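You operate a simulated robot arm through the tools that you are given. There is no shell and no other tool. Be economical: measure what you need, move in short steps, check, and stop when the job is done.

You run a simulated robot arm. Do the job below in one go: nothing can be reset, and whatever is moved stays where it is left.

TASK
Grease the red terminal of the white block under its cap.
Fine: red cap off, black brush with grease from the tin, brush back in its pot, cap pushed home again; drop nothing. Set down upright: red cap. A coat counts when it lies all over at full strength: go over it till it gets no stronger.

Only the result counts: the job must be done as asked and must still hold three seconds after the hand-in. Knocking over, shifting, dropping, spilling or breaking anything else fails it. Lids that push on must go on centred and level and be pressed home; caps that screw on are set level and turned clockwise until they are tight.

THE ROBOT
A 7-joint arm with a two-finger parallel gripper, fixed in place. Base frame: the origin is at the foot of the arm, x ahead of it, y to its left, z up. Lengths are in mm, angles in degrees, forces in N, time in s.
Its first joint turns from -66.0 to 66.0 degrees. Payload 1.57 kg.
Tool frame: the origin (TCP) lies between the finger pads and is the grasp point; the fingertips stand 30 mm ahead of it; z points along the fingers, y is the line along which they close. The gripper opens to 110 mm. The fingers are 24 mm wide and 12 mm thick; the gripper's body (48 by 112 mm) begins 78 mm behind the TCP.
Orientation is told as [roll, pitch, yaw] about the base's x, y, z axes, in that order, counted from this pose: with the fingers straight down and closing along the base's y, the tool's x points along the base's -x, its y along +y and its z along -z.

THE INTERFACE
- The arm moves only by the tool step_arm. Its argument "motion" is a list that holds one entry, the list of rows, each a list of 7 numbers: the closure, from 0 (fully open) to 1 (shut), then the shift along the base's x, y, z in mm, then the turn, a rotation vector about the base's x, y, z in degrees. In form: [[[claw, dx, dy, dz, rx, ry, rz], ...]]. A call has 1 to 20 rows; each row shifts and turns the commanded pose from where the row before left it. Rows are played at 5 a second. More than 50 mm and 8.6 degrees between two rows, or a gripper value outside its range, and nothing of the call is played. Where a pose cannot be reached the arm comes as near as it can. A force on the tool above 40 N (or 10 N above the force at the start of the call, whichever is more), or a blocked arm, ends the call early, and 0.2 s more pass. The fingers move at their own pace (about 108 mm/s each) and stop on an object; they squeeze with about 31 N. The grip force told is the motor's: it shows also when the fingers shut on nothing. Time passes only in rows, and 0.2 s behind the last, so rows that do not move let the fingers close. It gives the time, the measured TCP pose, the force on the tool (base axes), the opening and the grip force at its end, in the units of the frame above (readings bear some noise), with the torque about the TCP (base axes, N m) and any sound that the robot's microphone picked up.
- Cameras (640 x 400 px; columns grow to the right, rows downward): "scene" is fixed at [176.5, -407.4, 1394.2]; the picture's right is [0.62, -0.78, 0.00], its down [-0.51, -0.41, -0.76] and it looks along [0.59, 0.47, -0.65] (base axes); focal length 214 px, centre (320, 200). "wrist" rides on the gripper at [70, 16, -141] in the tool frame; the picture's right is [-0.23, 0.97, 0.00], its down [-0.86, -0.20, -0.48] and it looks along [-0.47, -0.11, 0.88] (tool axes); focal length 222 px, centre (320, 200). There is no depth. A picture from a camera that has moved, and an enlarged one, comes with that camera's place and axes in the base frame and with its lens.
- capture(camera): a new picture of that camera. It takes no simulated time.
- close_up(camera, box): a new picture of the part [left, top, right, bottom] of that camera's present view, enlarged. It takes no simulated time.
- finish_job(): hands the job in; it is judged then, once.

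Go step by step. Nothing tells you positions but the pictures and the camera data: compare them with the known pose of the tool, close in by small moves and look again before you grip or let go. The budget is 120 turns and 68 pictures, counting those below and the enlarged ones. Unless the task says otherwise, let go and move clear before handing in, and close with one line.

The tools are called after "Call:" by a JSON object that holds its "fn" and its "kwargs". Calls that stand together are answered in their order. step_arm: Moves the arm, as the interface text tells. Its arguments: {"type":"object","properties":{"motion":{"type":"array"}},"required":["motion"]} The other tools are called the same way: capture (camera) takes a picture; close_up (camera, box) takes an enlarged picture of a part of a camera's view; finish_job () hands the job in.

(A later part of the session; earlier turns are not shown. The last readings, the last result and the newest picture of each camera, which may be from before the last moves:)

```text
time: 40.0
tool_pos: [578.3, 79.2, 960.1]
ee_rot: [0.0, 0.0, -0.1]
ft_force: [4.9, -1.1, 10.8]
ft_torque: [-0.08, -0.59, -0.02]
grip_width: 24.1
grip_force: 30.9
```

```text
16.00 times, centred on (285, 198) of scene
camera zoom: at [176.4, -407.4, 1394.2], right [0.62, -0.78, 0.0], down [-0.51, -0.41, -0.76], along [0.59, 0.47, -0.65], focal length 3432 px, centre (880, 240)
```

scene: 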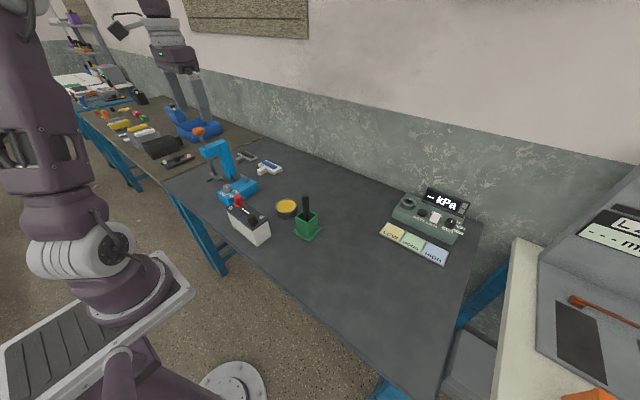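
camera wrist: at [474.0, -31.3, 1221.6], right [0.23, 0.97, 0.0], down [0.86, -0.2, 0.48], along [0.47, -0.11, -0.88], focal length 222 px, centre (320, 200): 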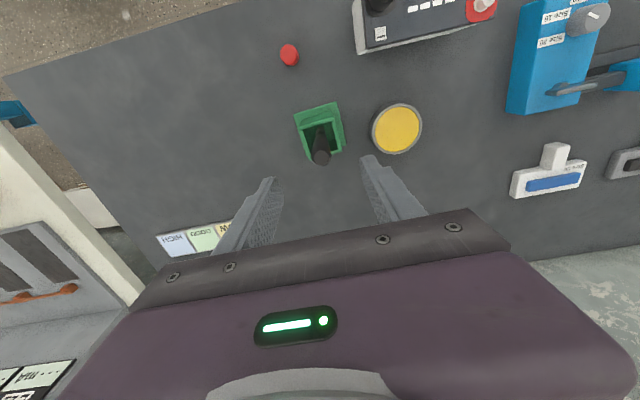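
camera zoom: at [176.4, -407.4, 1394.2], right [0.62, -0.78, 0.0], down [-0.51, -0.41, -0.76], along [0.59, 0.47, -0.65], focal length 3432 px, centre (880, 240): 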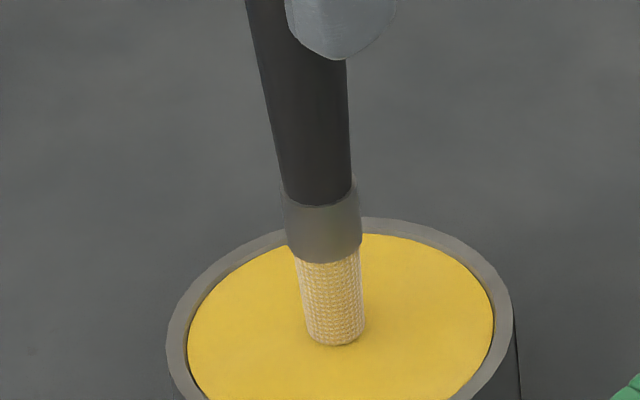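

The bristles are turning yellow. I'll dwell with a lighter touch to take up a full load.

Call:
{"fn": "step_arm", "kwargs": {"motion": [[[1, 0, 0, 0.4, 0, 0, 0], [1, 2, 0, 0, 0, 0, 0], [1, 0, 2, 0, 0, 0, 0], [1, -2, 0, 0, 0, 0, 0], [1, 0, -2, 0, 0, 0, 0], [1, 2, 0, 0, 0, 0, 0], [1, 0, 2, 0, 0, 0, 0], [1, -2, 0, 0, 0, 0, 0], [1, 0, -2, 0, 0, 0, 0], [1, 0, 0, 0, 0, 0, 0]]]}}

Call:
{"fn": "close_up", "kwargs": {"camera": "scene", "box": [270, 185, 300, 210]}}

```text
time: 42.2
tool_pos: [577.2, 79.2, 961.9]
ee_rot: [0.0, -0.1, 0.0]
ft_force: [-0.5, 0.0, 0.6]
ft_torque: [0.01, 0.05, 0.03]
grip_width: 23.7
grip_force: 31.3
```

```text
16.00 times, centred on (285, 198) of scene
camera zoom: at [176.5, -407.4, 1394.2], right [0.62, -0.78, 0.0], down [-0.51, -0.41, -0.76], along [0.59, 0.47, -0.65], focal length 3432 px, centre (880, 240)
```

zoom: 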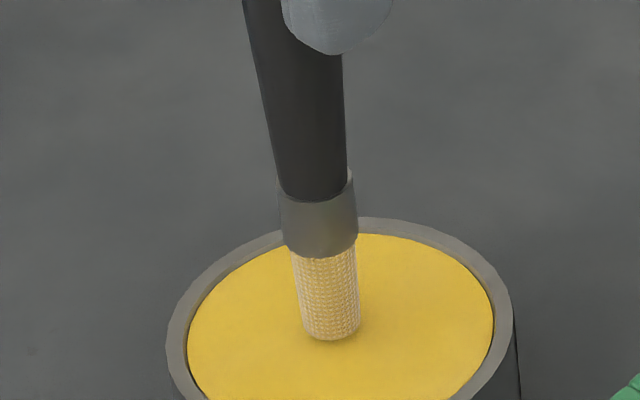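

The load looks even. I'll give one more short dab, then lift and take it over the terminal.

Call:
{"fn": "step_arm", "kwargs": {"motion": [[[1, 0, 0, -0.7, 0, 0, 0], [1, 1.5, 0, 0, 0, 0, 0], [1, -1.5, 1.5, 0, 0, 0, 0], [1, 0, -1.5, 0, 0, 0, 0], [1, 0, 0, 0, 0, 0, 0], [1, 0, 0, 0, 0, 0, 0], [1, 0, 0, 10, 0, 0, 0], [1, 0, 0, 40, 0, 0, 0], [1, 0, 0, 45, 0, 0, 0], [1, 0, 0, 0, 0, 0, 0]]]}}

Call:
{"fn": "close_up", "kwargs": {"camera": "scene", "box": [260, 150, 310, 210]}}

```text
time: 44.4
tool_pos: [574.4, 78.5, 1058.4]
ee_rot: [0.0, -0.1, 0.0]
ft_force: [-0.4, 0.7, -0.5]
ft_torque: [0.03, 0.02, 0.04]
grip_width: 24.0
grip_force: 30.7
```

```text
6.67 times, centred on (285, 180) of scene
camera zoom: at [176.5, -407.4, 1394.2], right [0.62, -0.78, 0.0], down [-0.51, -0.41, -0.76], along [0.59, 0.47, -0.65], focal length 1430 px, centre (553, 333)
```

zoom: 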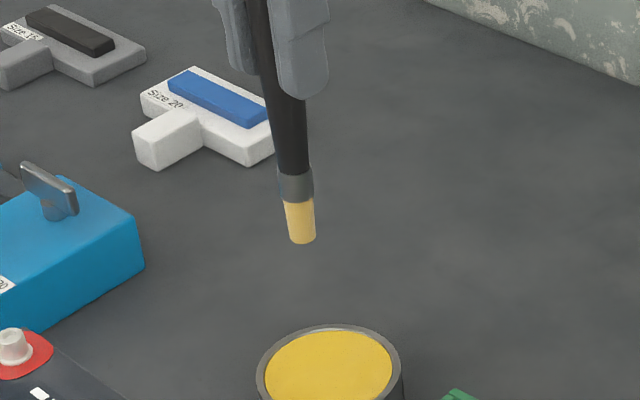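

The bristles are fully yellow. Next I'll go to just above the post at (441, 164, top ≈909).

Call:
{"fn": "step_arm", "kwargs": {"motion": [[[1, 0, 0, 12, 0, 0, 0], [1, -32, 20, 0, 0, 0, 0], [1, -34, 22, 0, 0, 0, 0], [1, -34, 22, 0, 0, 0, 0], [1, -34, 21.5, 0, 0, 0, 0], [1, 0, 0, 0, 0, 0, 0], [1, 0, 0, -10, 0, 0, 0], [1, 0, 0, -10, 0, 0, 0], [1, 0, 0, 0, 0, 0, 0]]]}}

Call:
{"fn": "close_up", "kwargs": {"camera": "scene", "box": [225, 175, 273, 211]}}

Call:
{"fn": "close_up", "kwargs": {"camera": "wrist", "box": [260, 90, 380, 180]}}

```text
time: 46.4
tool_pos: [443.1, 164.3, 1047.2]
ee_rot: [-0.1, 0.0, 0.1]
ft_force: [0.6, 0.1, 0.0]
ft_torque: [0.0, -0.02, -0.01]
grip_width: 24.2
grip_force: 31.1
```

```text
11.11 times, centred on (249, 193) of scene
camera zoom: at [176.5, -407.4, 1394.2], right [0.62, -0.78, 0.0], down [-0.51, -0.41, -0.76], along [0.59, 0.47, -0.65], focal length 2383 px, centre (1109, 278)
```

zoom: 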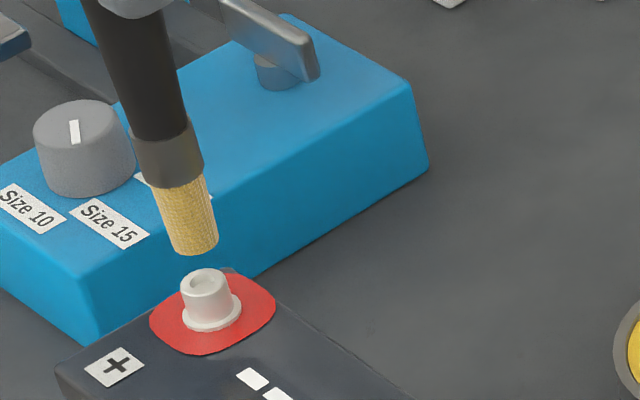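

```text
4.44 times, centred on (320, 135) of wrist
camera zoom: at [373.4, 181.3, 1188.9], right [0.23, 0.97, 0.0], down [0.86, -0.2, 0.48], along [0.47, -0.11, -0.88], focal length 987 px, centre (320, 489)
```

zoom: 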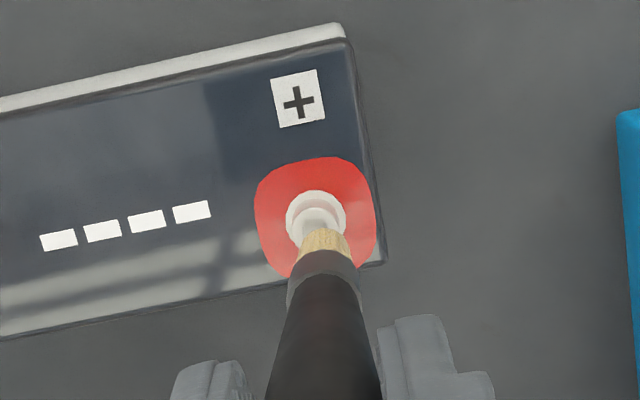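

The brush is about 3 mm off in x and 1.5 mm in y relative to the post. I'll correct and approach gently.

Call:
{"fn": "step_arm", "kwargs": {"motion": [[[1, -3, -1.5, 0, 0, 0, 0], [1, 0, 0, -3, 0, 0, 0], [1, 0, 0, -2, 0, 0, 0], [1, 0, 0, -1, 0, 0, 0], [1, 0, 0, 0, 0, 0, 0]]]}}

Call:
{"fn": "close_up", "kwargs": {"camera": "scene", "box": [232, 180, 264, 208]}}

```text
time: 47.6
tool_pos: [440.5, 162.2, 1042.1]
ee_rot: [0.1, 0.0, 0.0]
ft_force: [-0.5, -0.1, -0.2]
ft_torque: [0.01, 0.0, 0.04]
grip_width: 24.1
grip_force: 31.0
```

```text
14.29 times, centred on (248, 194) of scene
camera zoom: at [176.5, -407.4, 1394.2], right [0.62, -0.78, 0.0], down [-0.51, -0.41, -0.76], along [0.59, 0.47, -0.65], focal length 3064 px, centre (1349, 286)
```

zoom: 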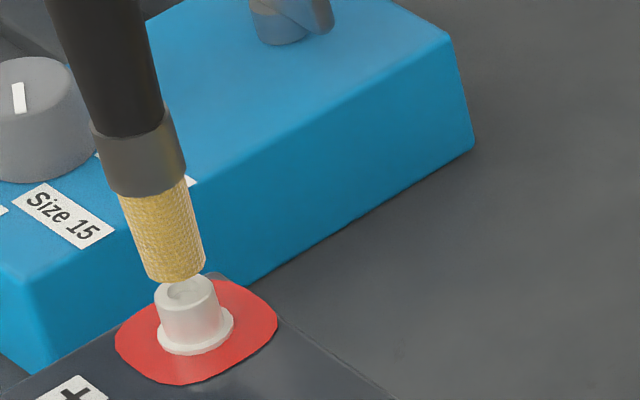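

Call:
{"fn": "step_arm", "kwargs": {"motion": [[[1, 0, 0, -1.5, 0, 0, 0], [1, 0, 0, -1.5, 0, 0, 0], [1, 0, 0, -1, 0, 0, 0], [1, 0, 0, 0, 0, 0, 0]]]}}

```text
time: 48.6
tool_pos: [440.4, 163.8, 1038.1]
ee_rot: [0.1, 0.1, 0.0]
ft_force: [0.0, 0.2, 0.2]
ft_torque: [0.03, -0.03, -0.03]
grip_width: 23.8
grip_force: 30.9
```

Call:
{"fn": "step_arm", "kwargs": {"motion": [[[1, 0, 0, -1, 0, 0, 0], [1, 0, 0, -0.7, 0, 0, 0], [1, 0, 0, 0, 0, 0, 0]]]}}

```text
time: 49.4
tool_pos: [440.0, 163.3, 1037.0]
ee_rot: [0.1, 0.0, 0.0]
ft_force: [-0.1, 0.3, -0.3]
ft_torque: [0.02, 0.02, 0.03]
grip_width: 24.1
grip_force: 31.0
```

Call:
{"fn": "step_arm", "kwargs": {"motion": [[[1, 0, 0, -0.7, 0, 0, 0], [1, 0, 0, -0.7, 0, 0, 0], [1, 0, 0, 0, 0, 0, 0]]]}}

Call:
{"fn": "close_up", "kwargs": {"camera": "scene", "box": [232, 180, 264, 208]}}

```text
time: 50.2
tool_pos: [440.5, 162.5, 1036.0]
ee_rot: [-0.1, 0.0, 0.0]
ft_force: [-0.5, 0.2, -1.0]
ft_torque: [-0.01, 0.01, -0.02]
grip_width: 23.9
grip_force: 30.6
```

```text
14.29 times, centred on (248, 194) of scene
camera zoom: at [176.5, -407.4, 1394.2], right [0.62, -0.78, 0.0], down [-0.51, -0.41, -0.76], along [0.59, 0.47, -0.65], focal length 3064 px, centre (1349, 286)
```

zoom: 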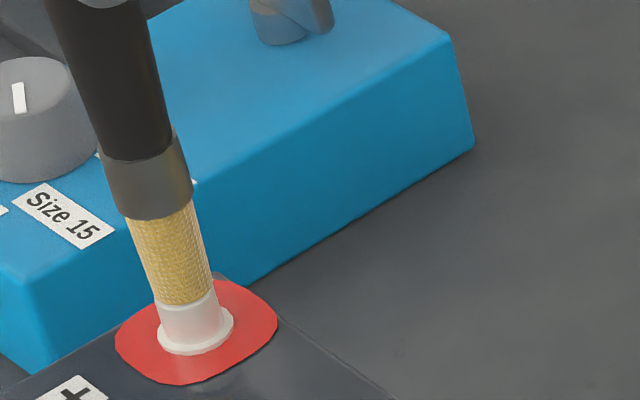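

Nearly touching. Creeping down.

Call:
{"fn": "step_arm", "kwargs": {"motion": [[[1, 0, 0, -0.7, 0, 0, 0], [1, 0, 0, -0.5, 0, 0, 0], [1, 0, 0, 0, 0, 0, 0]]]}}

```text
time: 51.0
tool_pos: [440.3, 162.5, 1033.6]
ee_rot: [0.0, 0.0, 0.1]
ft_force: [0.2, -0.1, -0.5]
ft_torque: [-0.02, 0.01, 0.02]
grip_width: 24.0
grip_force: 31.3
```

Call:
{"fn": "step_arm", "kwargs": {"motion": [[[1, 0, 0, -0.6, 0, 0, 0], [1, 0, 0, -0.6, 0, 0, 0], [1, 0, 0, 0, 0, 0, 0]]]}}

```text
time: 51.8
tool_pos: [439.1, 163.6, 1034.6]
ee_rot: [0.0, -0.1, -0.1]
ft_force: [-0.2, 0.6, 14.1]
ft_torque: [0.0, 0.03, 0.01]
grip_width: 23.8
grip_force: 30.7
```

Contact at 14 N. I'll ease slightly and brush in small strokes across the top.

Call:
{"fn": "step_arm", "kwargs": {"motion": [[[1, 0, 0, 0.3, 0, 0, 0], [1, 1.5, 0, 0, 0, 0, 0], [1, 1.5, 0, 0, 0, 0, 0], [1, -1.5, 1.5, 0, 0, 0, 0], [1, -1.5, 1.5, 0, 0, 0, 0], [1, -1.5, -1.5, 0, 0, 0, 0], [1, -1.5, -1.5, 0, 0, 0, 0], [1, 1.5, -1.5, 0, 0, 0, 0], [1, 1.5, -1.5, 0, 0, 0, 0], [1, 0, 1.5, 0, 0, 0, 0], [1, 0, 1.5, 0, 0, 0, 0], [1, 0, 0, 0, 0, 0, 0]]]}}

Call:
{"fn": "close_up", "kwargs": {"camera": "scene", "box": [232, 180, 264, 208]}}

```text
time: 54.4
tool_pos: [439.8, 162.4, 1033.6]
ee_rot: [0.0, 0.0, 0.0]
ft_force: [-1.5, -1.6, 8.0]
ft_torque: [-0.1, 0.12, 0.02]
grip_width: 23.8
grip_force: 31.0
```

```text
14.29 times, centred on (248, 194) of scene
camera zoom: at [176.4, -407.4, 1394.2], right [0.62, -0.78, 0.0], down [-0.51, -0.41, -0.76], along [0.59, 0.47, -0.65], focal length 3064 px, centre (1349, 286)
```

zoom: 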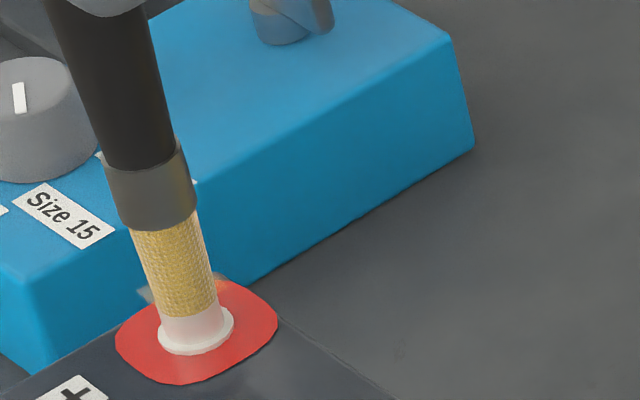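

I'll lift a little to inspect the coat.

Call:
{"fn": "step_arm", "kwargs": {"motion": [[[1, 0, 0, 5, 0, 0, 0], [1, 0, 0, 10, 0, 0, 0], [1, 0, 0, 15, 0, 0, 0], [1, 0, 0, 0, 0, 0, 0]]]}}

Call:
{"fn": "close_up", "kwargs": {"camera": "scene", "box": [232, 180, 264, 208]}}

```text
time: 55.4
tool_pos: [440.9, 161.1, 1062.9]
ee_rot: [0.1, 0.0, 0.0]
ft_force: [-0.3, -0.5, 0.0]
ft_torque: [-0.02, 0.0, -0.04]
grip_width: 24.1
grip_force: 30.9
```

```text
14.29 times, centred on (248, 194) of scene
camera zoom: at [176.5, -407.4, 1394.2], right [0.62, -0.78, 0.0], down [-0.51, -0.41, -0.76], along [0.59, 0.47, -0.65], focal length 3064 px, centre (1349, 286)
```

zoom: 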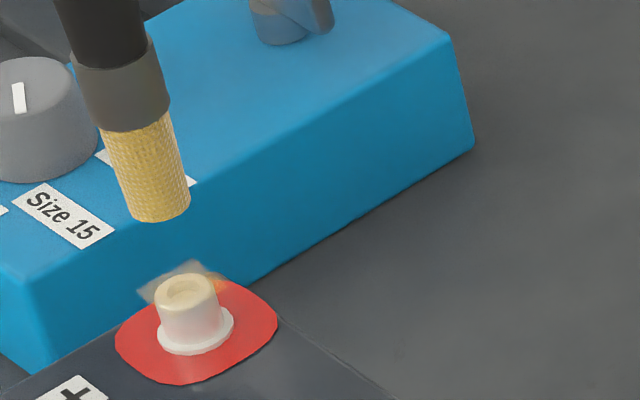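

A faint yellowish coat shows on the top. I'll go back down and brush over it more.

Call:
{"fn": "step_arm", "kwargs": {"motion": [[[1, 0, 0.5, -15, 0, 0, 0], [1, 0, 0, -10, 0, 0, 0], [1, 0, 0, -4.5, 0, 0, 0], [1, 0, 0, -0.5, 0, 0, 0], [1, 2, 0, 0, 0, 0, 0], [1, 2, 0, 0, 0, 0, 0], [1, -1, 2, 0, 0, 0, 0], [1, -3, 2, 0, 0, 0, 0], [1, -3, -2, 0, 0, 0, 0], [1, -1, -2, 0, 0, 0, 0], [1, 1, -2, 0, 0, 0, 0], [1, 3, -2, 0, 0, 0, 0], [1, 0, 2, 0, 0, 0, 0], [1, 0, 2, 0, 0, 0, 0], [1, 2, 0, 0, 0, 0, 0], [1, -2, 2, 0, 0, 0, 0], [1, -2, -2, 0, 0, 0, 0], [1, 2, -2, 0, 0, 0, 0], [1, 0, 2, 0, 0, 0, 0], [1, 0, 0, 0, 0, 0, 0]]]}}

```text
time: 59.6
tool_pos: [440.7, 161.9, 1032.4]
ee_rot: [0.0, 0.0, 0.0]
ft_force: [-3.2, 0.0, 8.2]
ft_torque: [-0.1, 0.39, -0.02]
grip_width: 24.1
grip_force: 30.9
```

Call:
{"fn": "step_arm", "kwargs": {"motion": [[[1, 0, 0, 5, 0, 0, 0], [1, 0, 0, 10, 0, 0, 0], [1, 0, 0, 15, 0, 0, 0], [1, 0, 0, 0, 0, 0, 0]]]}}

Call:
{"fn": "close_up", "kwargs": {"camera": "scene", "box": [232, 180, 264, 208]}}

```text
time: 60.6
tool_pos: [440.3, 163.9, 1063.9]
ee_rot: [0.0, -0.1, 0.0]
ft_force: [0.3, 0.3, 0.5]
ft_torque: [-0.01, -0.01, -0.01]
grip_width: 23.9
grip_force: 31.4
```

```text
14.29 times, centred on (248, 194) of scene
camera zoom: at [176.5, -407.4, 1394.2], right [0.62, -0.78, 0.0], down [-0.51, -0.41, -0.76], along [0.59, 0.47, -0.65], focal length 3064 px, centre (1349, 286)
```

zoom: 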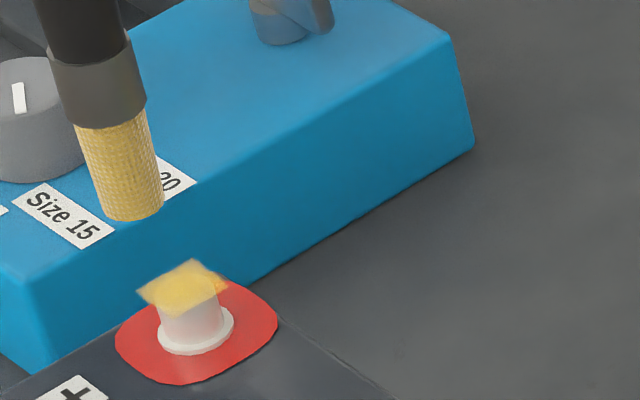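

The coat is now clearly yellow over a roughly square patch, though weaker at the left and right corners. The brush tip seems to have shifted, so I'll check from the wrist.

Call:
{"fn": "close_up", "kwargs": {"camera": "wrist", "box": [260, 90, 380, 240]}}

Call:
{"fn": "close_up", "kwargs": {"camera": "scene", "box": [205, 140, 265, 210]}}

```text
2.67 times, centred on (320, 165) of wrist
camera zoom: at [370.2, 180.0, 1205.2], right [0.23, 0.97, 0.0], down [0.86, -0.2, 0.48], along [0.47, -0.11, -0.88], focal length 592 px, centre (320, 293)
```

zoom: 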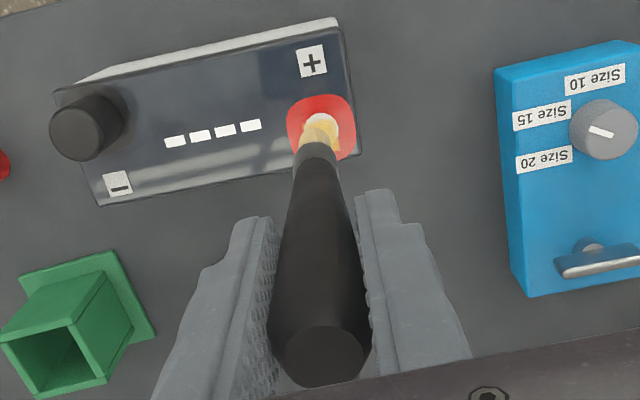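

```text
5.71 times, centred on (235, 175) of scene
camera zoom: at [176.5, -407.4, 1394.2], right [0.62, -0.78, 0.0], down [-0.51, -0.41, -0.76], along [0.59, 0.47, -0.65], focal length 1226 px, centre (806, 343)
```

zoom: 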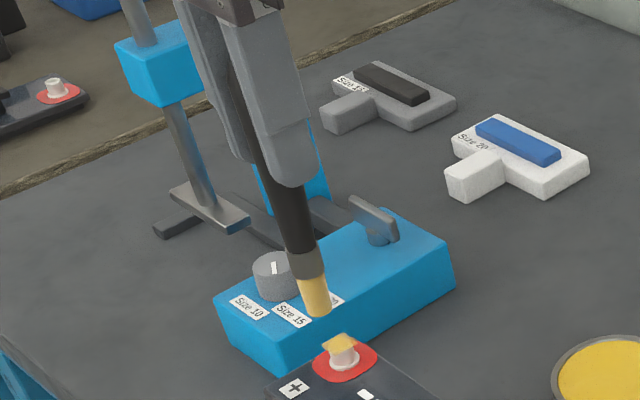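

The brush has tilted about 3° toward −x in the grip. I'll shift +6 mm in x so the tip is over the post again and check just above it.

Call:
{"fn": "step_arm", "kwargs": {"motion": [[[1, 6, 0, 0, 0, 0, 0], [1, 0, 0, -12, 0, 0, 0], [1, 0, 0, -10, 0, 0, 0], [1, 0, 0, 0, 0, 0, 0]]]}}

Call:
{"fn": "close_up", "kwargs": {"camera": "scene", "box": [232, 180, 264, 208]}}

```text
time: 61.6
tool_pos: [446.5, 164.2, 1041.0]
ee_rot: [-0.1, 0.0, -0.1]
ft_force: [-0.2, -0.2, -0.1]
ft_torque: [-0.04, 0.0, 0.03]
grip_width: 24.1
grip_force: 31.2
```

```text
14.29 times, centred on (248, 194) of scene
camera zoom: at [176.5, -407.4, 1394.2], right [0.62, -0.78, 0.0], down [-0.51, -0.41, -0.76], along [0.59, 0.47, -0.65], focal length 3064 px, centre (1349, 286)
```

zoom: 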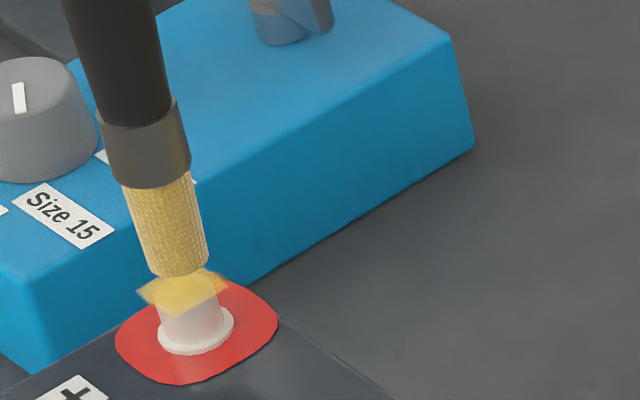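

Aligned again. I'll go down to light contact.

Call:
{"fn": "step_arm", "kwargs": {"motion": [[[1, 0, 0, -5, 0, 0, 0], [1, 0, 0, -2.5, 0, 0, 0], [1, 0, 0, 0, 0, 0, 0]]]}}

```text
time: 62.4
tool_pos: [447.0, 163.9, 1034.8]
ee_rot: [0.0, 0.0, 0.0]
ft_force: [1.0, -0.1, -0.1]
ft_torque: [0.01, -0.02, -0.02]
grip_width: 23.9
grip_force: 30.6
```

Call:
{"fn": "step_arm", "kwargs": {"motion": [[[1, 0, 0, -0.6, 0, 0, 0], [1, 0, 0, -0.4, 0, 0, 0], [1, 0, 0, 0, 0, 0, 0]]]}}

```text
time: 63.2
tool_pos: [447.4, 163.9, 1035.2]
ee_rot: [0.0, -0.1, 0.0]
ft_force: [-1.0, -0.3, 0.0]
ft_torque: [-0.02, 0.01, 0.01]
grip_width: 23.9
grip_force: 31.2
```

Call:
{"fn": "step_arm", "kwargs": {"motion": [[[1, 0, 0, -0.6, 0, 0, 0], [1, 0, 0, -0.4, 0, 0, 0], [1, 0, 0, 0, 0, 0, 0]]]}}

```text
time: 64.0
tool_pos: [448.9, 164.2, 1031.6]
ee_rot: [0.0, -0.1, -0.1]
ft_force: [-0.3, -0.4, 1.0]
ft_torque: [0.02, 0.0, 0.02]
grip_width: 23.9
grip_force: 31.5
```

Just touching. Pressing 0.5 mm more and brushing across, including the corners.

Call:
{"fn": "step_arm", "kwargs": {"motion": [[[1, 0, 0, -0.5, 0, 0, 0], [1, 2, 0, 0, 0, 0, 0], [1, 2, 0, 0, 0, 0, 0], [1, 0, 2, 0, 0, 0, 0], [1, 0, 2, 0, 0, 0, 0], [1, -2, 0, 0, 0, 0, 0], [1, -2, 0, 0, 0, 0, 0], [1, -2, 0, 0, 0, 0, 0], [1, -2, 0, 0, 0, 0, 0], [1, 0, -2, 0, 0, 0, 0], [1, 0, -2, 0, 0, 0, 0], [1, 0, -2, 0, 0, 0, 0], [1, 0, -2, 0, 0, 0, 0], [1, 2, 0, 0, 0, 0, 0], [1, 2, 0, 0, 0, 0, 0], [1, 2, 0, 0, 0, 0, 0], [1, 2, 0, 0, 0, 0, 0], [1, 0, 2, 0, 0, 0, 0], [1, -2, 2, 0, 0, 0, 0], [1, -2, 0, 0, 0, 0, 0]]]}}

Call:
{"fn": "step_arm", "kwargs": {"motion": [[[1, 0, 0, 5, 0, 0, 0], [1, 0, 0, 10, 0, 0, 0], [1, 0, 0, 0, 0, 0, 0]]]}}

Call:
{"fn": "close_up", "kwargs": {"camera": "scene", "box": [232, 180, 264, 208]}}

```text
time: 68.2
tool_pos: [444.9, 162.5, 1030.4]
ee_rot: [-0.1, 0.1, 0.0]
ft_force: [0.3, -0.4, 0.1]
ft_torque: [-0.06, 0.01, -0.02]
grip_width: 24.1
grip_force: 30.9
```

```text
time: 69.0
tool_pos: [446.0, 162.4, 1043.3]
ee_rot: [-0.1, 0.1, 0.0]
ft_force: [0.0, 0.2, 0.1]
ft_torque: [0.0, 0.0, -0.03]
grip_width: 23.9
grip_force: 31.0
```

```text
14.29 times, centred on (248, 194) of scene
camera zoom: at [176.5, -407.4, 1394.2], right [0.62, -0.78, 0.0], down [-0.51, -0.41, -0.76], along [0.59, 0.47, -0.65], focal length 3064 px, centre (1349, 286)
```

zoom: 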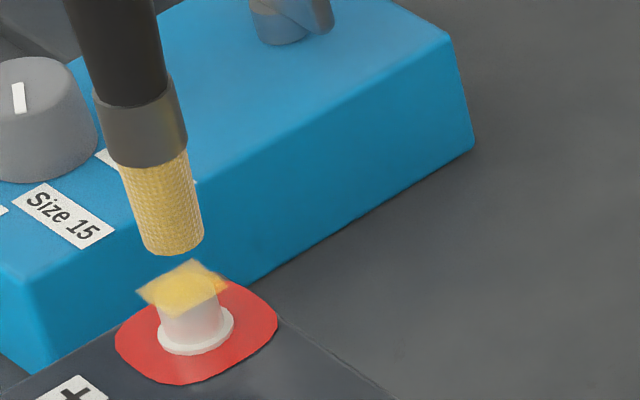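

That pass barely touched. I'll go down again and find a firmer contact before stroking.

Call:
{"fn": "step_arm", "kwargs": {"motion": [[[1, 0, 0, -10, 0, 0, 0], [1, 0, 0, -5, 0, 0, 0], [1, 0, 0, -0.6, 0, 0, 0], [1, 0, 0, 0, 0, 0, 0]]]}}

```text
time: 70.0
tool_pos: [446.1, 161.7, 1030.7]
ee_rot: [0.0, 0.0, -0.1]
ft_force: [0.2, -0.3, -0.6]
ft_torque: [-0.01, 0.03, -0.02]
grip_width: 24.0
grip_force: 30.5
```

Call:
{"fn": "step_arm", "kwargs": {"motion": [[[1, 0, 0, -0.6, 0, 0, 0], [1, 0, 0, 0, 0, 0, 0]]]}}

```text
time: 70.6
tool_pos: [447.2, 163.9, 1031.1]
ee_rot: [0.0, 0.0, -0.1]
ft_force: [-1.3, 0.9, 4.9]
ft_torque: [0.01, 0.16, -0.02]
grip_width: 23.9
grip_force: 31.4
```

Contact at 5 N. Pressing a hair more and stroking.

Call:
{"fn": "step_arm", "kwargs": {"motion": [[[1, 0, 0, -0.3, 0, 0, 0], [1, 2, 0, 0, 0, 0, 0], [1, 1, 2, 0, 0, 0, 0], [1, -1, 2, 0, 0, 0, 0], [1, -2, 0, 0, 0, 0, 0], [1, -2, 0, 0, 0, 0, 0], [1, -1, -2, 0, 0, 0, 0], [1, 0, -2, 0, 0, 0, 0], [1, 0, -2, 0, 0, 0, 0], [1, 1, -2, 0, 0, 0, 0], [1, 2, 0, 0, 0, 0, 0], [1, 2, 0, 0, 0, 0, 0], [1, 1, 2, 0, 0, 0, 0], [1, 0, 2, 0, 0, 0, 0], [1, -3, 0, 0, 0, 0, 0]]]}}

Call:
{"fn": "step_arm", "kwargs": {"motion": [[[1, 0, 2, 0, 0, 0, 0], [1, 2, 0, 0, 0, 0, 0], [1, 0, -4, 0, 0, 0, 0], [1, -4, 0, 0, 0, 0, 0], [1, 0, 4, 0, 0, 0, 0], [1, 2, -2, 0, 0, 0, 0]]]}}

Call:
{"fn": "step_arm", "kwargs": {"motion": [[[1, 0, 0, 5, 0, 0, 0], [1, 0, 0, 10, 0, 0, 0], [1, 0, 0, 0, 0, 0, 0]]]}}

Call:
{"fn": "close_up", "kwargs": {"camera": "scene", "box": [232, 180, 264, 208]}}

```text
time: 73.8
tool_pos: [445.0, 162.7, 1029.5]
ee_rot: [0.1, -0.1, 0.0]
ft_force: [0.2, -0.1, -1.2]
ft_torque: [0.0, 0.0, 0.01]
grip_width: 24.0
grip_force: 31.3
```

```text
time: 75.2
tool_pos: [446.9, 163.0, 1030.2]
ee_rot: [0.1, 0.0, 0.0]
ft_force: [-0.8, -0.2, -1.1]
ft_torque: [0.0, 0.03, -0.02]
grip_width: 24.2
grip_force: 30.8
```

```text
time: 76.0
tool_pos: [446.4, 162.6, 1044.4]
ee_rot: [0.0, 0.0, 0.0]
ft_force: [0.7, -0.5, -0.2]
ft_torque: [-0.02, 0.01, 0.0]
grip_width: 23.7
grip_force: 31.3
```

```text
14.29 times, centred on (248, 194) of scene
camera zoom: at [176.5, -407.4, 1394.2], right [0.62, -0.78, 0.0], down [-0.51, -0.41, -0.76], along [0.59, 0.47, -0.65], focal length 3064 px, centre (1349, 286)
```

zoom: 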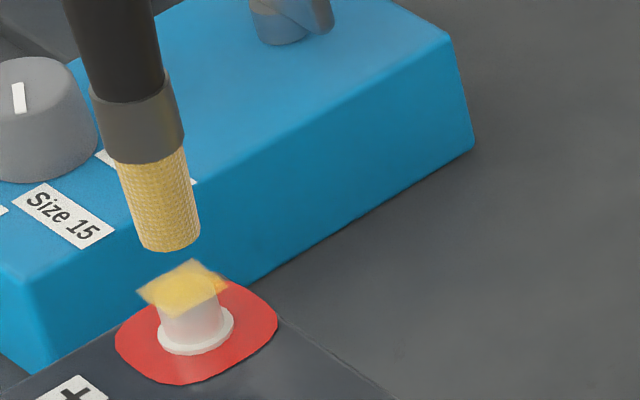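

Little change, and the brush may be spent or barely touching. I'll reload at the tin and then do a firmer pass to compare.

Call:
{"fn": "step_arm", "kwargs": {"motion": [[[1, 0, 0, 25, 0, 0, 0], [1, 34, -21, 0, 0, 0, 0], [1, 34, -21, 0, 0, 0, 0], [1, 34, -21, 0, 0, 0, 0], [1, 33, -21, 0, 0, 0, 0], [1, 0, 0, -40, 0, 0, 0], [1, 0, 0, -40, 0, 0, 0], [1, 0, 0, -20, 0, 0, 0], [1, 0, 0, -8, 0, 0, 0], [1, 0, 0, 0, 0, 0, 0]]]}}

Call:
{"fn": "step_arm", "kwargs": {"motion": [[[1, 0, 0, -1, 0, 0, 0], [1, 0, 0, -1, 0, 0, 0], [1, 0, 0, 0, 0, 0, 0]]]}}

```text
time: 78.2
tool_pos: [582.2, 79.8, 962.0]
ee_rot: [0.1, 0.0, 0.0]
ft_force: [-0.5, -0.5, -0.5]
ft_torque: [0.01, -0.01, 0.02]
grip_width: 23.8
grip_force: 30.8
```

```text
time: 79.0
tool_pos: [580.5, 78.7, 960.0]
ee_rot: [0.0, 0.0, 0.0]
ft_force: [-0.4, 0.3, -0.6]
ft_torque: [0.01, -0.01, 0.04]
grip_width: 24.0
grip_force: 30.7
```

Call:
{"fn": "step_arm", "kwargs": {"motion": [[[1, 0, 0, -1, 0, 0, 0], [1, 0, 0, -1, 0, 0, 0], [1, 0, 0, 0, 0, 0, 0]]]}}

```text
time: 79.8
tool_pos: [581.4, 79.5, 958.0]
ee_rot: [0.0, 0.0, 0.0]
ft_force: [0.4, 0.4, -0.5]
ft_torque: [0.01, -0.03, 0.01]
grip_width: 23.9
grip_force: 31.5
```

Call:
{"fn": "step_arm", "kwargs": {"motion": [[[1, 0, 0, -0.7, 0, 0, 0], [1, 0, 0, -0.7, 0, 0, 0], [1, 0, 0, 0, 0, 0, 0]]]}}

```text
time: 80.6
tool_pos: [582.1, 80.4, 955.6]
ee_rot: [0.0, 0.0, 0.0]
ft_force: [-0.3, 1.0, -0.3]
ft_torque: [-0.01, -0.01, 0.02]
grip_width: 24.0
grip_force: 30.7
```

Call:
{"fn": "step_arm", "kwargs": {"motion": [[[1, 0, 0, -0.7, 0, 0, 0], [1, 0, 0, -0.6, 0, 0, 0], [1, 0, 0, 0, 0, 0, 0]]]}}

```text
time: 81.4
tool_pos: [582.6, 79.0, 955.6]
ee_rot: [0.1, 0.0, -0.1]
ft_force: [0.4, 0.8, 12.4]
ft_torque: [0.06, -0.14, -0.05]
grip_width: 24.2
grip_force: 31.0
```

Contact with the grease at 12 N. I'll dwell and swirl lightly, then lift and return over the post.

Call:
{"fn": "step_arm", "kwargs": {"motion": [[[1, 0, 0, 0, 0, 0, 0], [1, 1, 0, 0, 0, 0, 0], [1, 0, 1, 0, 0, 0, 0], [1, -1, 0, 0, 0, 0, 0], [1, 0, -1, 0, 0, 0, 0], [1, 0, 0, 0, 0, 0, 0], [1, 0, 0, 0, 0, 0, 0], [1, 0, 0, 10, 0, 0, 0], [1, 0, 0, 40, 0, 0, 0], [1, 0, 0, 40, 0, 0, 0], [1, 0, 0, 24, 0, 0, 0], [1, -33, 21, 0, 0, 0, 0], [1, -34, 21, 0, 0, 0, 0], [1, -34, 21, 0, 0, 0, 0], [1, -34, 21, 0, 0, 0, 0], [1, 0, 0, -20, 0, 0, 0], [1, 0, 0, -11, 0, 0, 0], [1, 0, 0, 0, 0, 0, 0]]]}}

Call:
{"fn": "close_up", "kwargs": {"camera": "scene", "box": [232, 180, 264, 208]}}

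```text
time: 85.2
tool_pos: [446.0, 162.3, 1039.0]
ee_rot: [0.0, 0.0, 0.0]
ft_force: [1.3, -0.1, -0.1]
ft_torque: [0.03, 0.01, 0.02]
grip_width: 24.0
grip_force: 31.2
```

```text
14.29 times, centred on (248, 194) of scene
camera zoom: at [176.5, -407.4, 1394.2], right [0.62, -0.78, 0.0], down [-0.51, -0.41, -0.76], along [0.59, 0.47, -0.65], focal length 3064 px, centre (1349, 286)
```

zoom: 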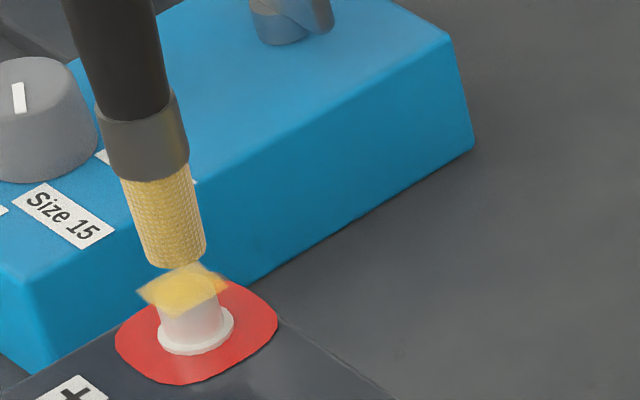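

Aligned again with a fresh load. Descending to contact.

Call:
{"fn": "step_arm", "kwargs": {"motion": [[[1, 0, 0, -5, 0, 0, 0], [1, 0, 0, -3, 0, 0, 0], [1, 0, 0, 0, 0, 0, 0]]]}}

Call:
{"fn": "step_arm", "kwargs": {"motion": [[[1, 0, 0, -0.6, 0, 0, 0], [1, 0, 0, 0, 0, 0, 0]]]}}

Call:
{"fn": "step_arm", "kwargs": {"motion": [[[1, 0, 0, -0.6, 0, 0, 0], [1, 0, 0, 0, 0, 0, 0]]]}}

```text
time: 86.0
tool_pos: [445.8, 162.1, 1030.7]
ee_rot: [0.0, 0.1, 0.0]
ft_force: [-0.2, -0.3, -0.4]
ft_torque: [-0.01, -0.01, 0.0]
grip_width: 23.8
grip_force: 31.0
```

```text
time: 86.6
tool_pos: [446.0, 162.3, 1030.5]
ee_rot: [0.0, 0.0, 0.0]
ft_force: [-0.8, 0.3, 0.4]
ft_torque: [0.0, 0.01, 0.03]
grip_width: 23.9
grip_force: 30.5
```

```text
time: 87.2
tool_pos: [445.0, 163.2, 1029.6]
ee_rot: [0.0, -0.1, -0.1]
ft_force: [-0.1, -0.6, 0.1]
ft_torque: [0.0, -0.01, 0.01]
grip_width: 23.9
grip_force: 31.2
```

Call:
{"fn": "step_arm", "kwargs": {"motion": [[[1, 0, 0, -0.6, 0, 0, 0], [1, 0, 0, 0, 0, 0, 0]]]}}

Call:
{"fn": "step_arm", "kwargs": {"motion": [[[1, 0, 0, -0.6, 0, 0, 0], [1, 0, 0, 0, 0, 0, 0]]]}}

```text
time: 87.8
tool_pos: [446.2, 163.7, 1028.3]
ee_rot: [-0.1, 0.0, 0.0]
ft_force: [-0.4, -0.2, 5.3]
ft_torque: [-0.01, 0.07, 0.02]
grip_width: 24.0
grip_force: 31.0
```

```text
time: 88.4
tool_pos: [446.0, 163.3, 1028.5]
ee_rot: [0.1, -0.1, -0.1]
ft_force: [-1.4, 0.0, 18.9]
ft_torque: [-0.01, 0.13, 0.0]
grip_width: 23.9
grip_force: 31.3
```

Firm contact at 19 N. Now short strokes in circles.

Call:
{"fn": "step_arm", "kwargs": {"motion": [[[1, 1.5, 0, 0, 0, 0, 0], [1, 1, 1.5, 0, 0, 0, 0], [1, -1, 1.5, 0, 0, 0, 0], [1, -1.5, 0, 0, 0, 0, 0], [1, -1.5, 0, 0, 0, 0, 0], [1, -1, -1.5, 0, 0, 0, 0], [1, 0, -1.5, 0, 0, 0, 0], [1, 0, -1.5, 0, 0, 0, 0], [1, 1, -1.5, 0, 0, 0, 0], [1, 1.5, 0, 0, 0, 0, 0], [1, 1.5, 1.5, 0, 0, 0, 0], [1, 0, 1.5, 0, 0, 0, 0]]]}}

```text
time: 91.0
tool_pos: [448.2, 162.1, 1026.8]
ee_rot: [0.0, 0.2, -0.1]
ft_force: [-0.2, 0.0, -0.5]
ft_torque: [-0.02, 0.0, 0.0]
grip_width: 24.1
grip_force: 30.8
```

Call:
{"fn": "step_arm", "kwargs": {"motion": [[[1, -1, 0, 5, 0, 0, 0], [1, 0, 0, 10, 0, 0, 0], [1, 0, 0, 0, 0, 0, 0]]]}}

Call:
{"fn": "close_up", "kwargs": {"camera": "scene", "box": [232, 180, 264, 208]}}

```text
time: 91.8
tool_pos: [445.8, 163.5, 1042.9]
ee_rot: [0.0, -0.1, -0.1]
ft_force: [0.1, 0.0, 0.2]
ft_torque: [0.02, -0.01, 0.03]
grip_width: 24.1
grip_force: 31.0
```

```text
14.29 times, centred on (248, 194) of scene
camera zoom: at [176.5, -407.4, 1394.2], right [0.62, -0.78, 0.0], down [-0.51, -0.41, -0.76], along [0.59, 0.47, -0.65], focal length 3064 px, centre (1349, 286)
```

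zoom: 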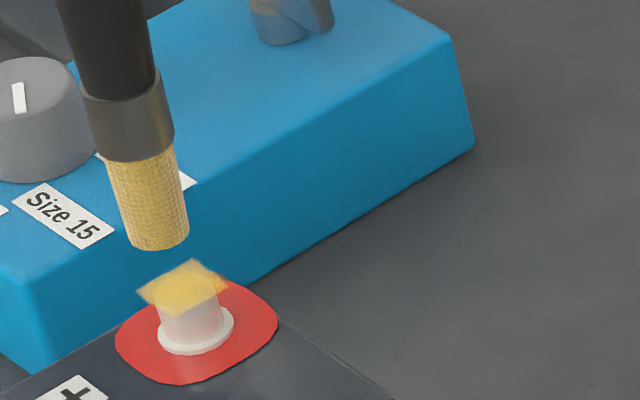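

I'll look at the coat at maximum enlargement to judge its evenness.

Call:
{"fn": "close_up", "kwargs": {"camera": "scene", "box": [238, 195, 252, 206]}}

```text
16.00 times, centred on (245, 200) of scene
camera zoom: at [176.5, -407.4, 1394.2], right [0.62, -0.78, 0.0], down [-0.51, -0.41, -0.76], along [0.59, 0.47, -0.65], focal length 3432 px, centre (1520, 192)
```

zoom: 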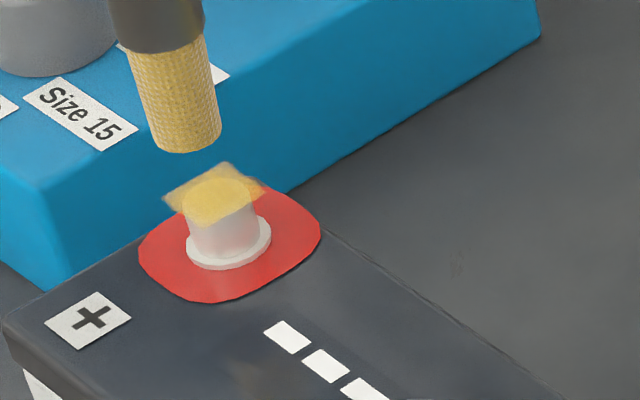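

The coat now looks an even, strong yellow across the patch. To be sure it's at its maximum, I'll do another firm pass and compare.

Call:
{"fn": "step_arm", "kwargs": {"motion": [[[1, 3, 0, -6, 0, 0, 0], [1, 0, 0, -5, 0, 0, 0], [1, 0, 0, -3.5, 0, 0, 0], [1, 0, 0, 0, 0, 0, 0]]]}}

Call:
{"fn": "step_arm", "kwargs": {"motion": [[[1, 0, 0, -0.6, 0, 0, 0], [1, 0, 0, 0, 0, 0, 0]]]}}

Call:
{"fn": "step_arm", "kwargs": {"motion": [[[1, 0, 0, -0.6, 0, 0, 0], [1, 0, 0, 0, 0, 0, 0]]]}}

```text
time: 92.8
tool_pos: [449.0, 162.2, 1028.1]
ee_rot: [-0.1, 0.0, 0.0]
ft_force: [-0.3, -0.5, -0.9]
ft_torque: [0.01, -0.02, -0.02]
grip_width: 23.9
grip_force: 31.2
```

```text
time: 93.4
tool_pos: [449.8, 163.1, 1027.8]
ee_rot: [0.0, 0.0, 0.0]
ft_force: [-0.1, 0.8, -0.1]
ft_torque: [0.02, 0.0, -0.03]
grip_width: 24.0
grip_force: 30.8
```

```text
time: 94.0
tool_pos: [448.6, 165.0, 1026.1]
ee_rot: [0.0, 0.0, 0.0]
ft_force: [-0.1, -0.5, -1.0]
ft_torque: [0.03, 0.01, -0.01]
grip_width: 24.0
grip_force: 30.3
```

Call:
{"fn": "step_arm", "kwargs": {"motion": [[[1, 0, 0, -0.6, 0, 0, 0], [1, 0, 0, 0, 0, 0, 0]]]}}

Call:
{"fn": "step_arm", "kwargs": {"motion": [[[1, 0, 0, -0.5, 0, 0, 0], [1, 0, 0, 0, 0, 0, 0]]]}}

```text
time: 94.6
tool_pos: [448.8, 164.1, 1026.1]
ee_rot: [0.0, 0.0, 0.0]
ft_force: [-1.2, 0.2, 3.0]
ft_torque: [0.0, 0.12, 0.0]
grip_width: 24.2
grip_force: 30.6
```

```text
time: 95.2
tool_pos: [449.6, 164.2, 1025.6]
ee_rot: [0.0, -0.1, 0.0]
ft_force: [-3.1, -0.2, 18.8]
ft_torque: [0.04, 0.39, 0.01]
grip_width: 24.3
grip_force: 30.9
```

Call:
{"fn": "step_arm", "kwargs": {"motion": [[[1, 1, 0, 0, 0, 0, 0], [1, 0, 1, 0, 0, 0, 0], [1, -1, 1, 0, 0, 0, 0], [1, -1, 0, -0.2, 0, 0, 0], [1, -1, -1, 0, 0, 0, 0], [1, 0, -1, 0, 0, 0, 0], [1, 0, -1, -0.2, 0, 0, 0], [1, 1, -1, 0, 0, 0, 0], [1, 1, 0, 0, 0, 0, 0], [1, 1, 1, -0.2, 0, 0, 0], [1, -1, 1, 0, 0, 0, 0], [1, 0, 0, 0, 0, 0, 0]]]}}

Call:
{"fn": "step_arm", "kwargs": {"motion": [[[1, 0, 2, -0.2, 0, 0, 0], [1, 2, 0, 0, 0, 0, 0], [1, 0, -2, 0, 0, 0, 0], [1, 0, -2, 0, 0, 0, 0], [1, -2, 0, -0.2, 0, 0, 0], [1, -2, 0, 0, 0, 0, 0], [1, 0, 2, 0, 0, 0, 0], [1, 0, 2, 0, 0, 0, 0], [1, 2, -2, 0, 0, 0, 0]]]}}

Call:
{"fn": "step_arm", "kwargs": {"motion": [[[1, 0, 0, 5, 0, 0, 0], [1, 0, 0, 11, 0, 0, 0], [1, 0, 0, 0, 0, 0, 0]]]}}

Call:
{"fn": "close_up", "kwargs": {"camera": "scene", "box": [238, 195, 252, 206]}}

```text
time: 97.8
tool_pos: [450.1, 164.1, 1024.3]
ee_rot: [-0.1, 0.0, 0.0]
ft_force: [0.7, -0.4, -0.3]
ft_torque: [-0.01, 0.01, 0.06]
grip_width: 24.1
grip_force: 30.8
```

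```text
time: 99.8
tool_pos: [450.6, 161.9, 1024.3]
ee_rot: [0.0, 0.0, 0.0]
ft_force: [-0.5, 0.3, -0.5]
ft_torque: [0.0, -0.01, 0.02]
grip_width: 24.1
grip_force: 30.9
```

```text
time: 100.6
tool_pos: [450.1, 162.0, 1038.2]
ee_rot: [0.0, 0.0, 0.0]
ft_force: [0.3, 0.0, -0.2]
ft_torque: [0.0, 0.0, -0.01]
grip_width: 24.0
grip_force: 30.7
```

```text
16.00 times, centred on (245, 200) of scene
camera zoom: at [176.5, -407.4, 1394.2], right [0.62, -0.78, 0.0], down [-0.51, -0.41, -0.76], along [0.59, 0.47, -0.65], focal length 3432 px, centre (1520, 192)
```

zoom: 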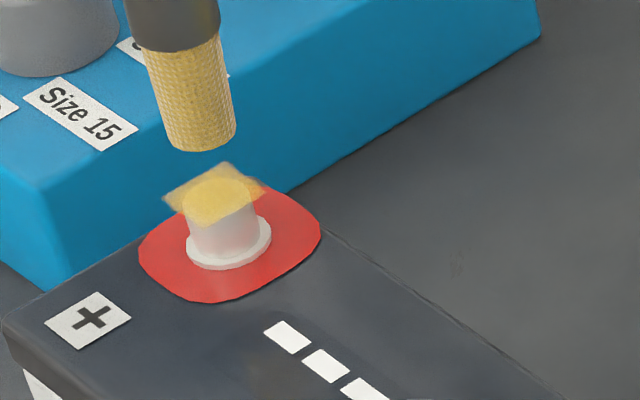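

No stronger than before, so the coat is at its full strength. Now I'll bring the brush over its pot, correcting the tilt with a −4.4° turn about y.

Call:
{"fn": "step_arm", "kwargs": {"motion": [[[1, 0, 0, 27, 0, 0, 0], [1, 17.5, -35.3, 0, 0, 0, 0], [1, 17.5, -35.3, 0, 0, 0, 0], [1, 17.5, -35.3, 0, 0, 0, 0], [1, 17.5, -35.3, 0, 0, 0, 0], [1, 17.5, -35.3, 0, 0, 0, 0], [1, 17, -35, 0, 0, 0, 0], [1, 0, 0, 0, 0, -4.4, 0], [1, 0, 0, -30, 0, 0, 0], [1, 0, 0, -27, 0, 0, 0], [1, 0, 0, 0, 0, 0, 0]]]}}

Call:
{"fn": "close_up", "kwargs": {"camera": "scene", "box": [270, 165, 340, 240]}}

Call:
{"fn": "close_up", "kwargs": {"camera": "wrist", "box": [240, 90, 400, 250]}}

```text
time: 103.0
tool_pos: [552.5, -45.8, 1010.2]
ee_rot: [0.0, -4.4, 0.1]
ft_force: [-0.3, -0.2, -1.0]
ft_torque: [0.01, 0.01, 0.02]
grip_width: 24.1
grip_force: 30.6
```

```text
5.33 times, centred on (305, 202) of scene
camera zoom: at [176.5, -407.4, 1394.2], right [0.62, -0.78, 0.0], down [-0.51, -0.41, -0.76], along [0.59, 0.47, -0.65], focal length 1144 px, centre (400, 187)
```

zoom: 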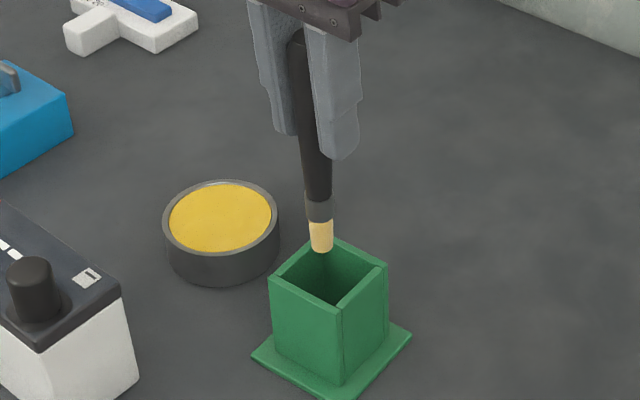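

```text
2.50 times, centred on (320, 170) of wrist
camera zoom: at [472.5, -29.7, 1145.5], right [0.23, 0.97, 0.02], down [0.82, -0.2, 0.54], along [0.53, -0.11, -0.84], focal length 555 px, centre (320, 275)
```

zoom: 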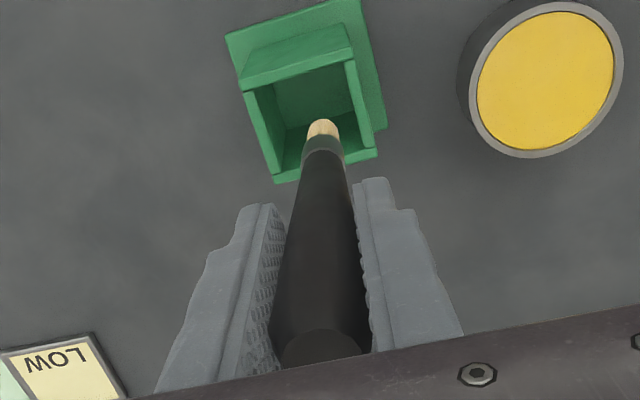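

The tip is over the opening, about 4 mm off centre in y. I'll correct and lower into the pot.

Call:
{"fn": "step_arm", "kwargs": {"motion": [[[1, 2, -4, 0, 0, 0, 0], [1, 0, 0, -20, 0, 0, 0], [1, 0, 0, -25, 0, 0, 0], [1, 0, 0, -20, 0, 0, 0], [1, 0, 0, -10, 0, 0, 0], [1, 0, 0, -4, 0, 0, 0], [1, 0, 0, 0, 0, 0, 0]]]}}

Call:
{"fn": "step_arm", "kwargs": {"motion": [[[1, 0, 0, -1, 0, 0, 0], [1, 0, 0, -1, 0, 0, 0], [1, 0, 0, 0, 0, 0, 0]]]}}

Call:
{"fn": "step_arm", "kwargs": {"motion": [[[1, 0, 0, -1, 0, 0, 0], [1, 0, 0, 0, 0, 0, 0]]]}}

```text
time: 104.6
tool_pos: [555.1, -51.4, 931.3]
ee_rot: [0.0, -4.3, -0.1]
ft_force: [-0.7, -0.1, -0.2]
ft_torque: [0.0, 0.0, 0.02]
grip_width: 24.2
grip_force: 31.1
```

```text
time: 105.4
tool_pos: [557.3, -50.9, 928.2]
ee_rot: [0.0, -4.4, 0.0]
ft_force: [-0.3, 0.2, -1.2]
ft_torque: [0.02, 0.03, -0.01]
grip_width: 23.9
grip_force: 30.8
```

```text
time: 106.0
tool_pos: [557.6, -50.6, 928.1]
ee_rot: [0.0, -4.3, 0.1]
ft_force: [0.2, -0.7, 0.3]
ft_torque: [-0.04, -0.02, 0.0]
grip_width: 23.9
grip_force: 31.4
```

Call:
{"fn": "step_arm", "kwargs": {"motion": [[[1, 0, 0, -1, 0, 0, 0], [1, 0, 0, -1, 0, 0, 0], [1, 0, 0, 0, 0, 0, 0]]]}}

Call:
{"fn": "step_arm", "kwargs": {"motion": [[[1, 0, 0, -0.7, 0, 0, 0], [1, 0, 0, 0, 0, 0, 0]]]}}

Call:
{"fn": "step_arm", "kwargs": {"motion": [[[1, 0, 0, -0.7, 0, 0, 0], [1, 0, 0, 0, 0, 0, 0]]]}}

```text
time: 106.8
tool_pos: [556.3, -51.8, 926.8]
ee_rot: [0.1, -4.4, 0.0]
ft_force: [-1.2, 0.0, 0.1]
ft_torque: [0.02, -0.01, 0.0]
grip_width: 24.3
grip_force: 30.7
```

```text
time: 107.4
tool_pos: [556.1, -51.8, 925.6]
ee_rot: [0.0, -4.4, 0.0]
ft_force: [0.4, -0.4, -0.1]
ft_torque: [0.02, 0.02, 0.01]
grip_width: 24.3
grip_force: 30.8
```

```text
time: 108.0
tool_pos: [557.0, -50.8, 924.7]
ee_rot: [0.0, -4.4, 0.1]
ft_force: [-0.3, 0.0, -0.3]
ft_torque: [-0.01, -0.03, 0.02]
grip_width: 24.1
grip_force: 31.0
```

Call:
{"fn": "step_arm", "kwargs": {"motion": [[[1, 0, 0, -0.8, 0, 0, 0], [1, 0, 0, 0, 0, 0, 0]]]}}

Call:
{"fn": "step_arm", "kwargs": {"motion": [[[1, 0, 0, -0.8, 0, 0, 0], [1, 0, 0, 0, 0, 0, 0]]]}}

Call:
{"fn": "step_arm", "kwargs": {"motion": [[[1, 0, 0, -0.8, 0, 0, 0], [1, 0, 0, 0, 0, 0, 0]]]}}

Call:
{"fn": "step_arm", "kwargs": {"motion": [[[1, 0, 0, -0.8, 0, 0, 0], [1, 0, 0, 0, 0, 0, 0]]]}}

```text
time: 108.6
tool_pos: [555.8, -51.1, 924.9]
ee_rot: [0.0, -4.4, 0.1]
ft_force: [-0.1, 0.3, -0.5]
ft_torque: [0.0, 0.03, 0.01]
grip_width: 24.2
grip_force: 31.1
```

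```text
time: 109.2
tool_pos: [557.2, -50.5, 922.3]
ee_rot: [0.0, -4.4, 0.0]
ft_force: [-0.4, -0.7, -0.7]
ft_torque: [-0.01, 0.01, 0.02]
grip_width: 24.2
grip_force: 30.7
```

```text
time: 109.8
tool_pos: [555.4, -50.7, 922.8]
ee_rot: [0.0, -4.3, 0.0]
ft_force: [-0.7, 0.5, -0.7]
ft_torque: [-0.01, 0.01, -0.01]
grip_width: 24.1
grip_force: 31.4
```

```text
time: 110.4
tool_pos: [555.8, -50.7, 923.7]
ee_rot: [0.1, -4.4, 0.0]
ft_force: [0.3, 0.5, 0.0]
ft_torque: [0.01, -0.01, 0.0]
grip_width: 24.3
grip_force: 30.9
```

Call:
{"fn": "step_arm", "kwargs": {"motion": [[[1, 0, 0, -0.8, 0, 0, 0], [1, 0, 0, 0, 0, 0, 0]]]}}

Call:
{"fn": "step_arm", "kwargs": {"motion": [[[1, 0, 0, -0.8, 0, 0, 0], [1, 0, 0, 0, 0, 0, 0]]]}}

Call:
{"fn": "step_arm", "kwargs": {"motion": [[[1, 0, 0, -0.8, 0, 0, 0], [1, 0, 0, 0, 0, 0, 0]]]}}

Call:
{"fn": "step_arm", "kwargs": {"motion": [[[1, 0, 0, -0.8, 0, 0, 0], [1, 0, 0, 0, 0, 0, 0]]]}}

```text
time: 111.0
tool_pos: [556.9, -53.2, 922.1]
ee_rot: [0.0, -4.5, 0.0]
ft_force: [-3.6, 0.5, 17.0]
ft_torque: [-0.02, 0.42, -0.02]
grip_width: 24.1
grip_force: 31.0
```

```text
time: 111.6
tool_pos: [557.8, -52.0, 920.2]
ee_rot: [0.0, -4.6, 0.0]
ft_force: [-1.2, -0.1, 25.2]
ft_torque: [0.04, 0.09, 0.0]
grip_width: 24.1
grip_force: 30.6
```

```text
time: 112.2
tool_pos: [556.9, -53.5, 920.7]
ee_rot: [0.1, -4.6, 0.1]
ft_force: [1.4, 0.0, 30.3]
ft_torque: [0.1, -0.2, 0.02]
grip_width: 24.2
grip_force: 30.9
```

```text
time: 112.8
tool_pos: [556.2, -53.4, 919.9]
ee_rot: [-0.1, -4.3, 0.0]
ft_force: [0.3, 0.0, 21.6]
ft_torque: [0.01, -0.12, 0.01]
grip_width: 24.6
grip_force: 31.0
```

The brush is on the pot floor. I'll ease off, open, retreat upward and straighten the tool.

Call:
{"fn": "step_arm", "kwargs": {"motion": [[[1, 0, 0, 1, 0, 0, 0], [0.7, 0, 0, 0, 0, 0, 0], [0.5, 0, 0, 0, 0, 0, 0], [0.4, 0, 0, 0, 0, 0, 0], [0.4, 0, 0, 20, 0, 0, 0], [0.4, 0, 0, 30, 0, 0, 0], [0.4, 0, 0, 40, 0, 0, 0], [0.4, 0, 0, 30, 0, 0, 0], [0.5, 0, 0, 0, 0, 4.4, 0], [0.5, 0, 0, 0, 0, 0, 0]]]}}

Call:
{"fn": "close_up", "kwargs": {"camera": "scene", "box": [225, 165, 345, 265]}}

```text
time: 115.0
tool_pos: [555.5, -51.9, 1042.0]
ee_rot: [0.0, 0.0, 0.1]
ft_force: [-0.3, -0.3, -0.2]
ft_torque: [0.02, -0.02, -0.01]
grip_width: 54.8
grip_force: 0.2
```

```text
4.00 times, centred on (285, 215) of scene
camera zoom: at [176.5, -407.4, 1394.2], right [0.62, -0.78, 0.0], down [-0.51, -0.41, -0.76], along [0.59, 0.47, -0.65], focal length 858 px, centre (460, 140)
```

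zoom: 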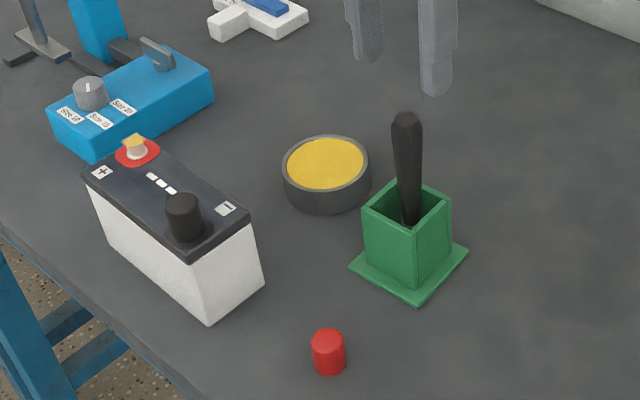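

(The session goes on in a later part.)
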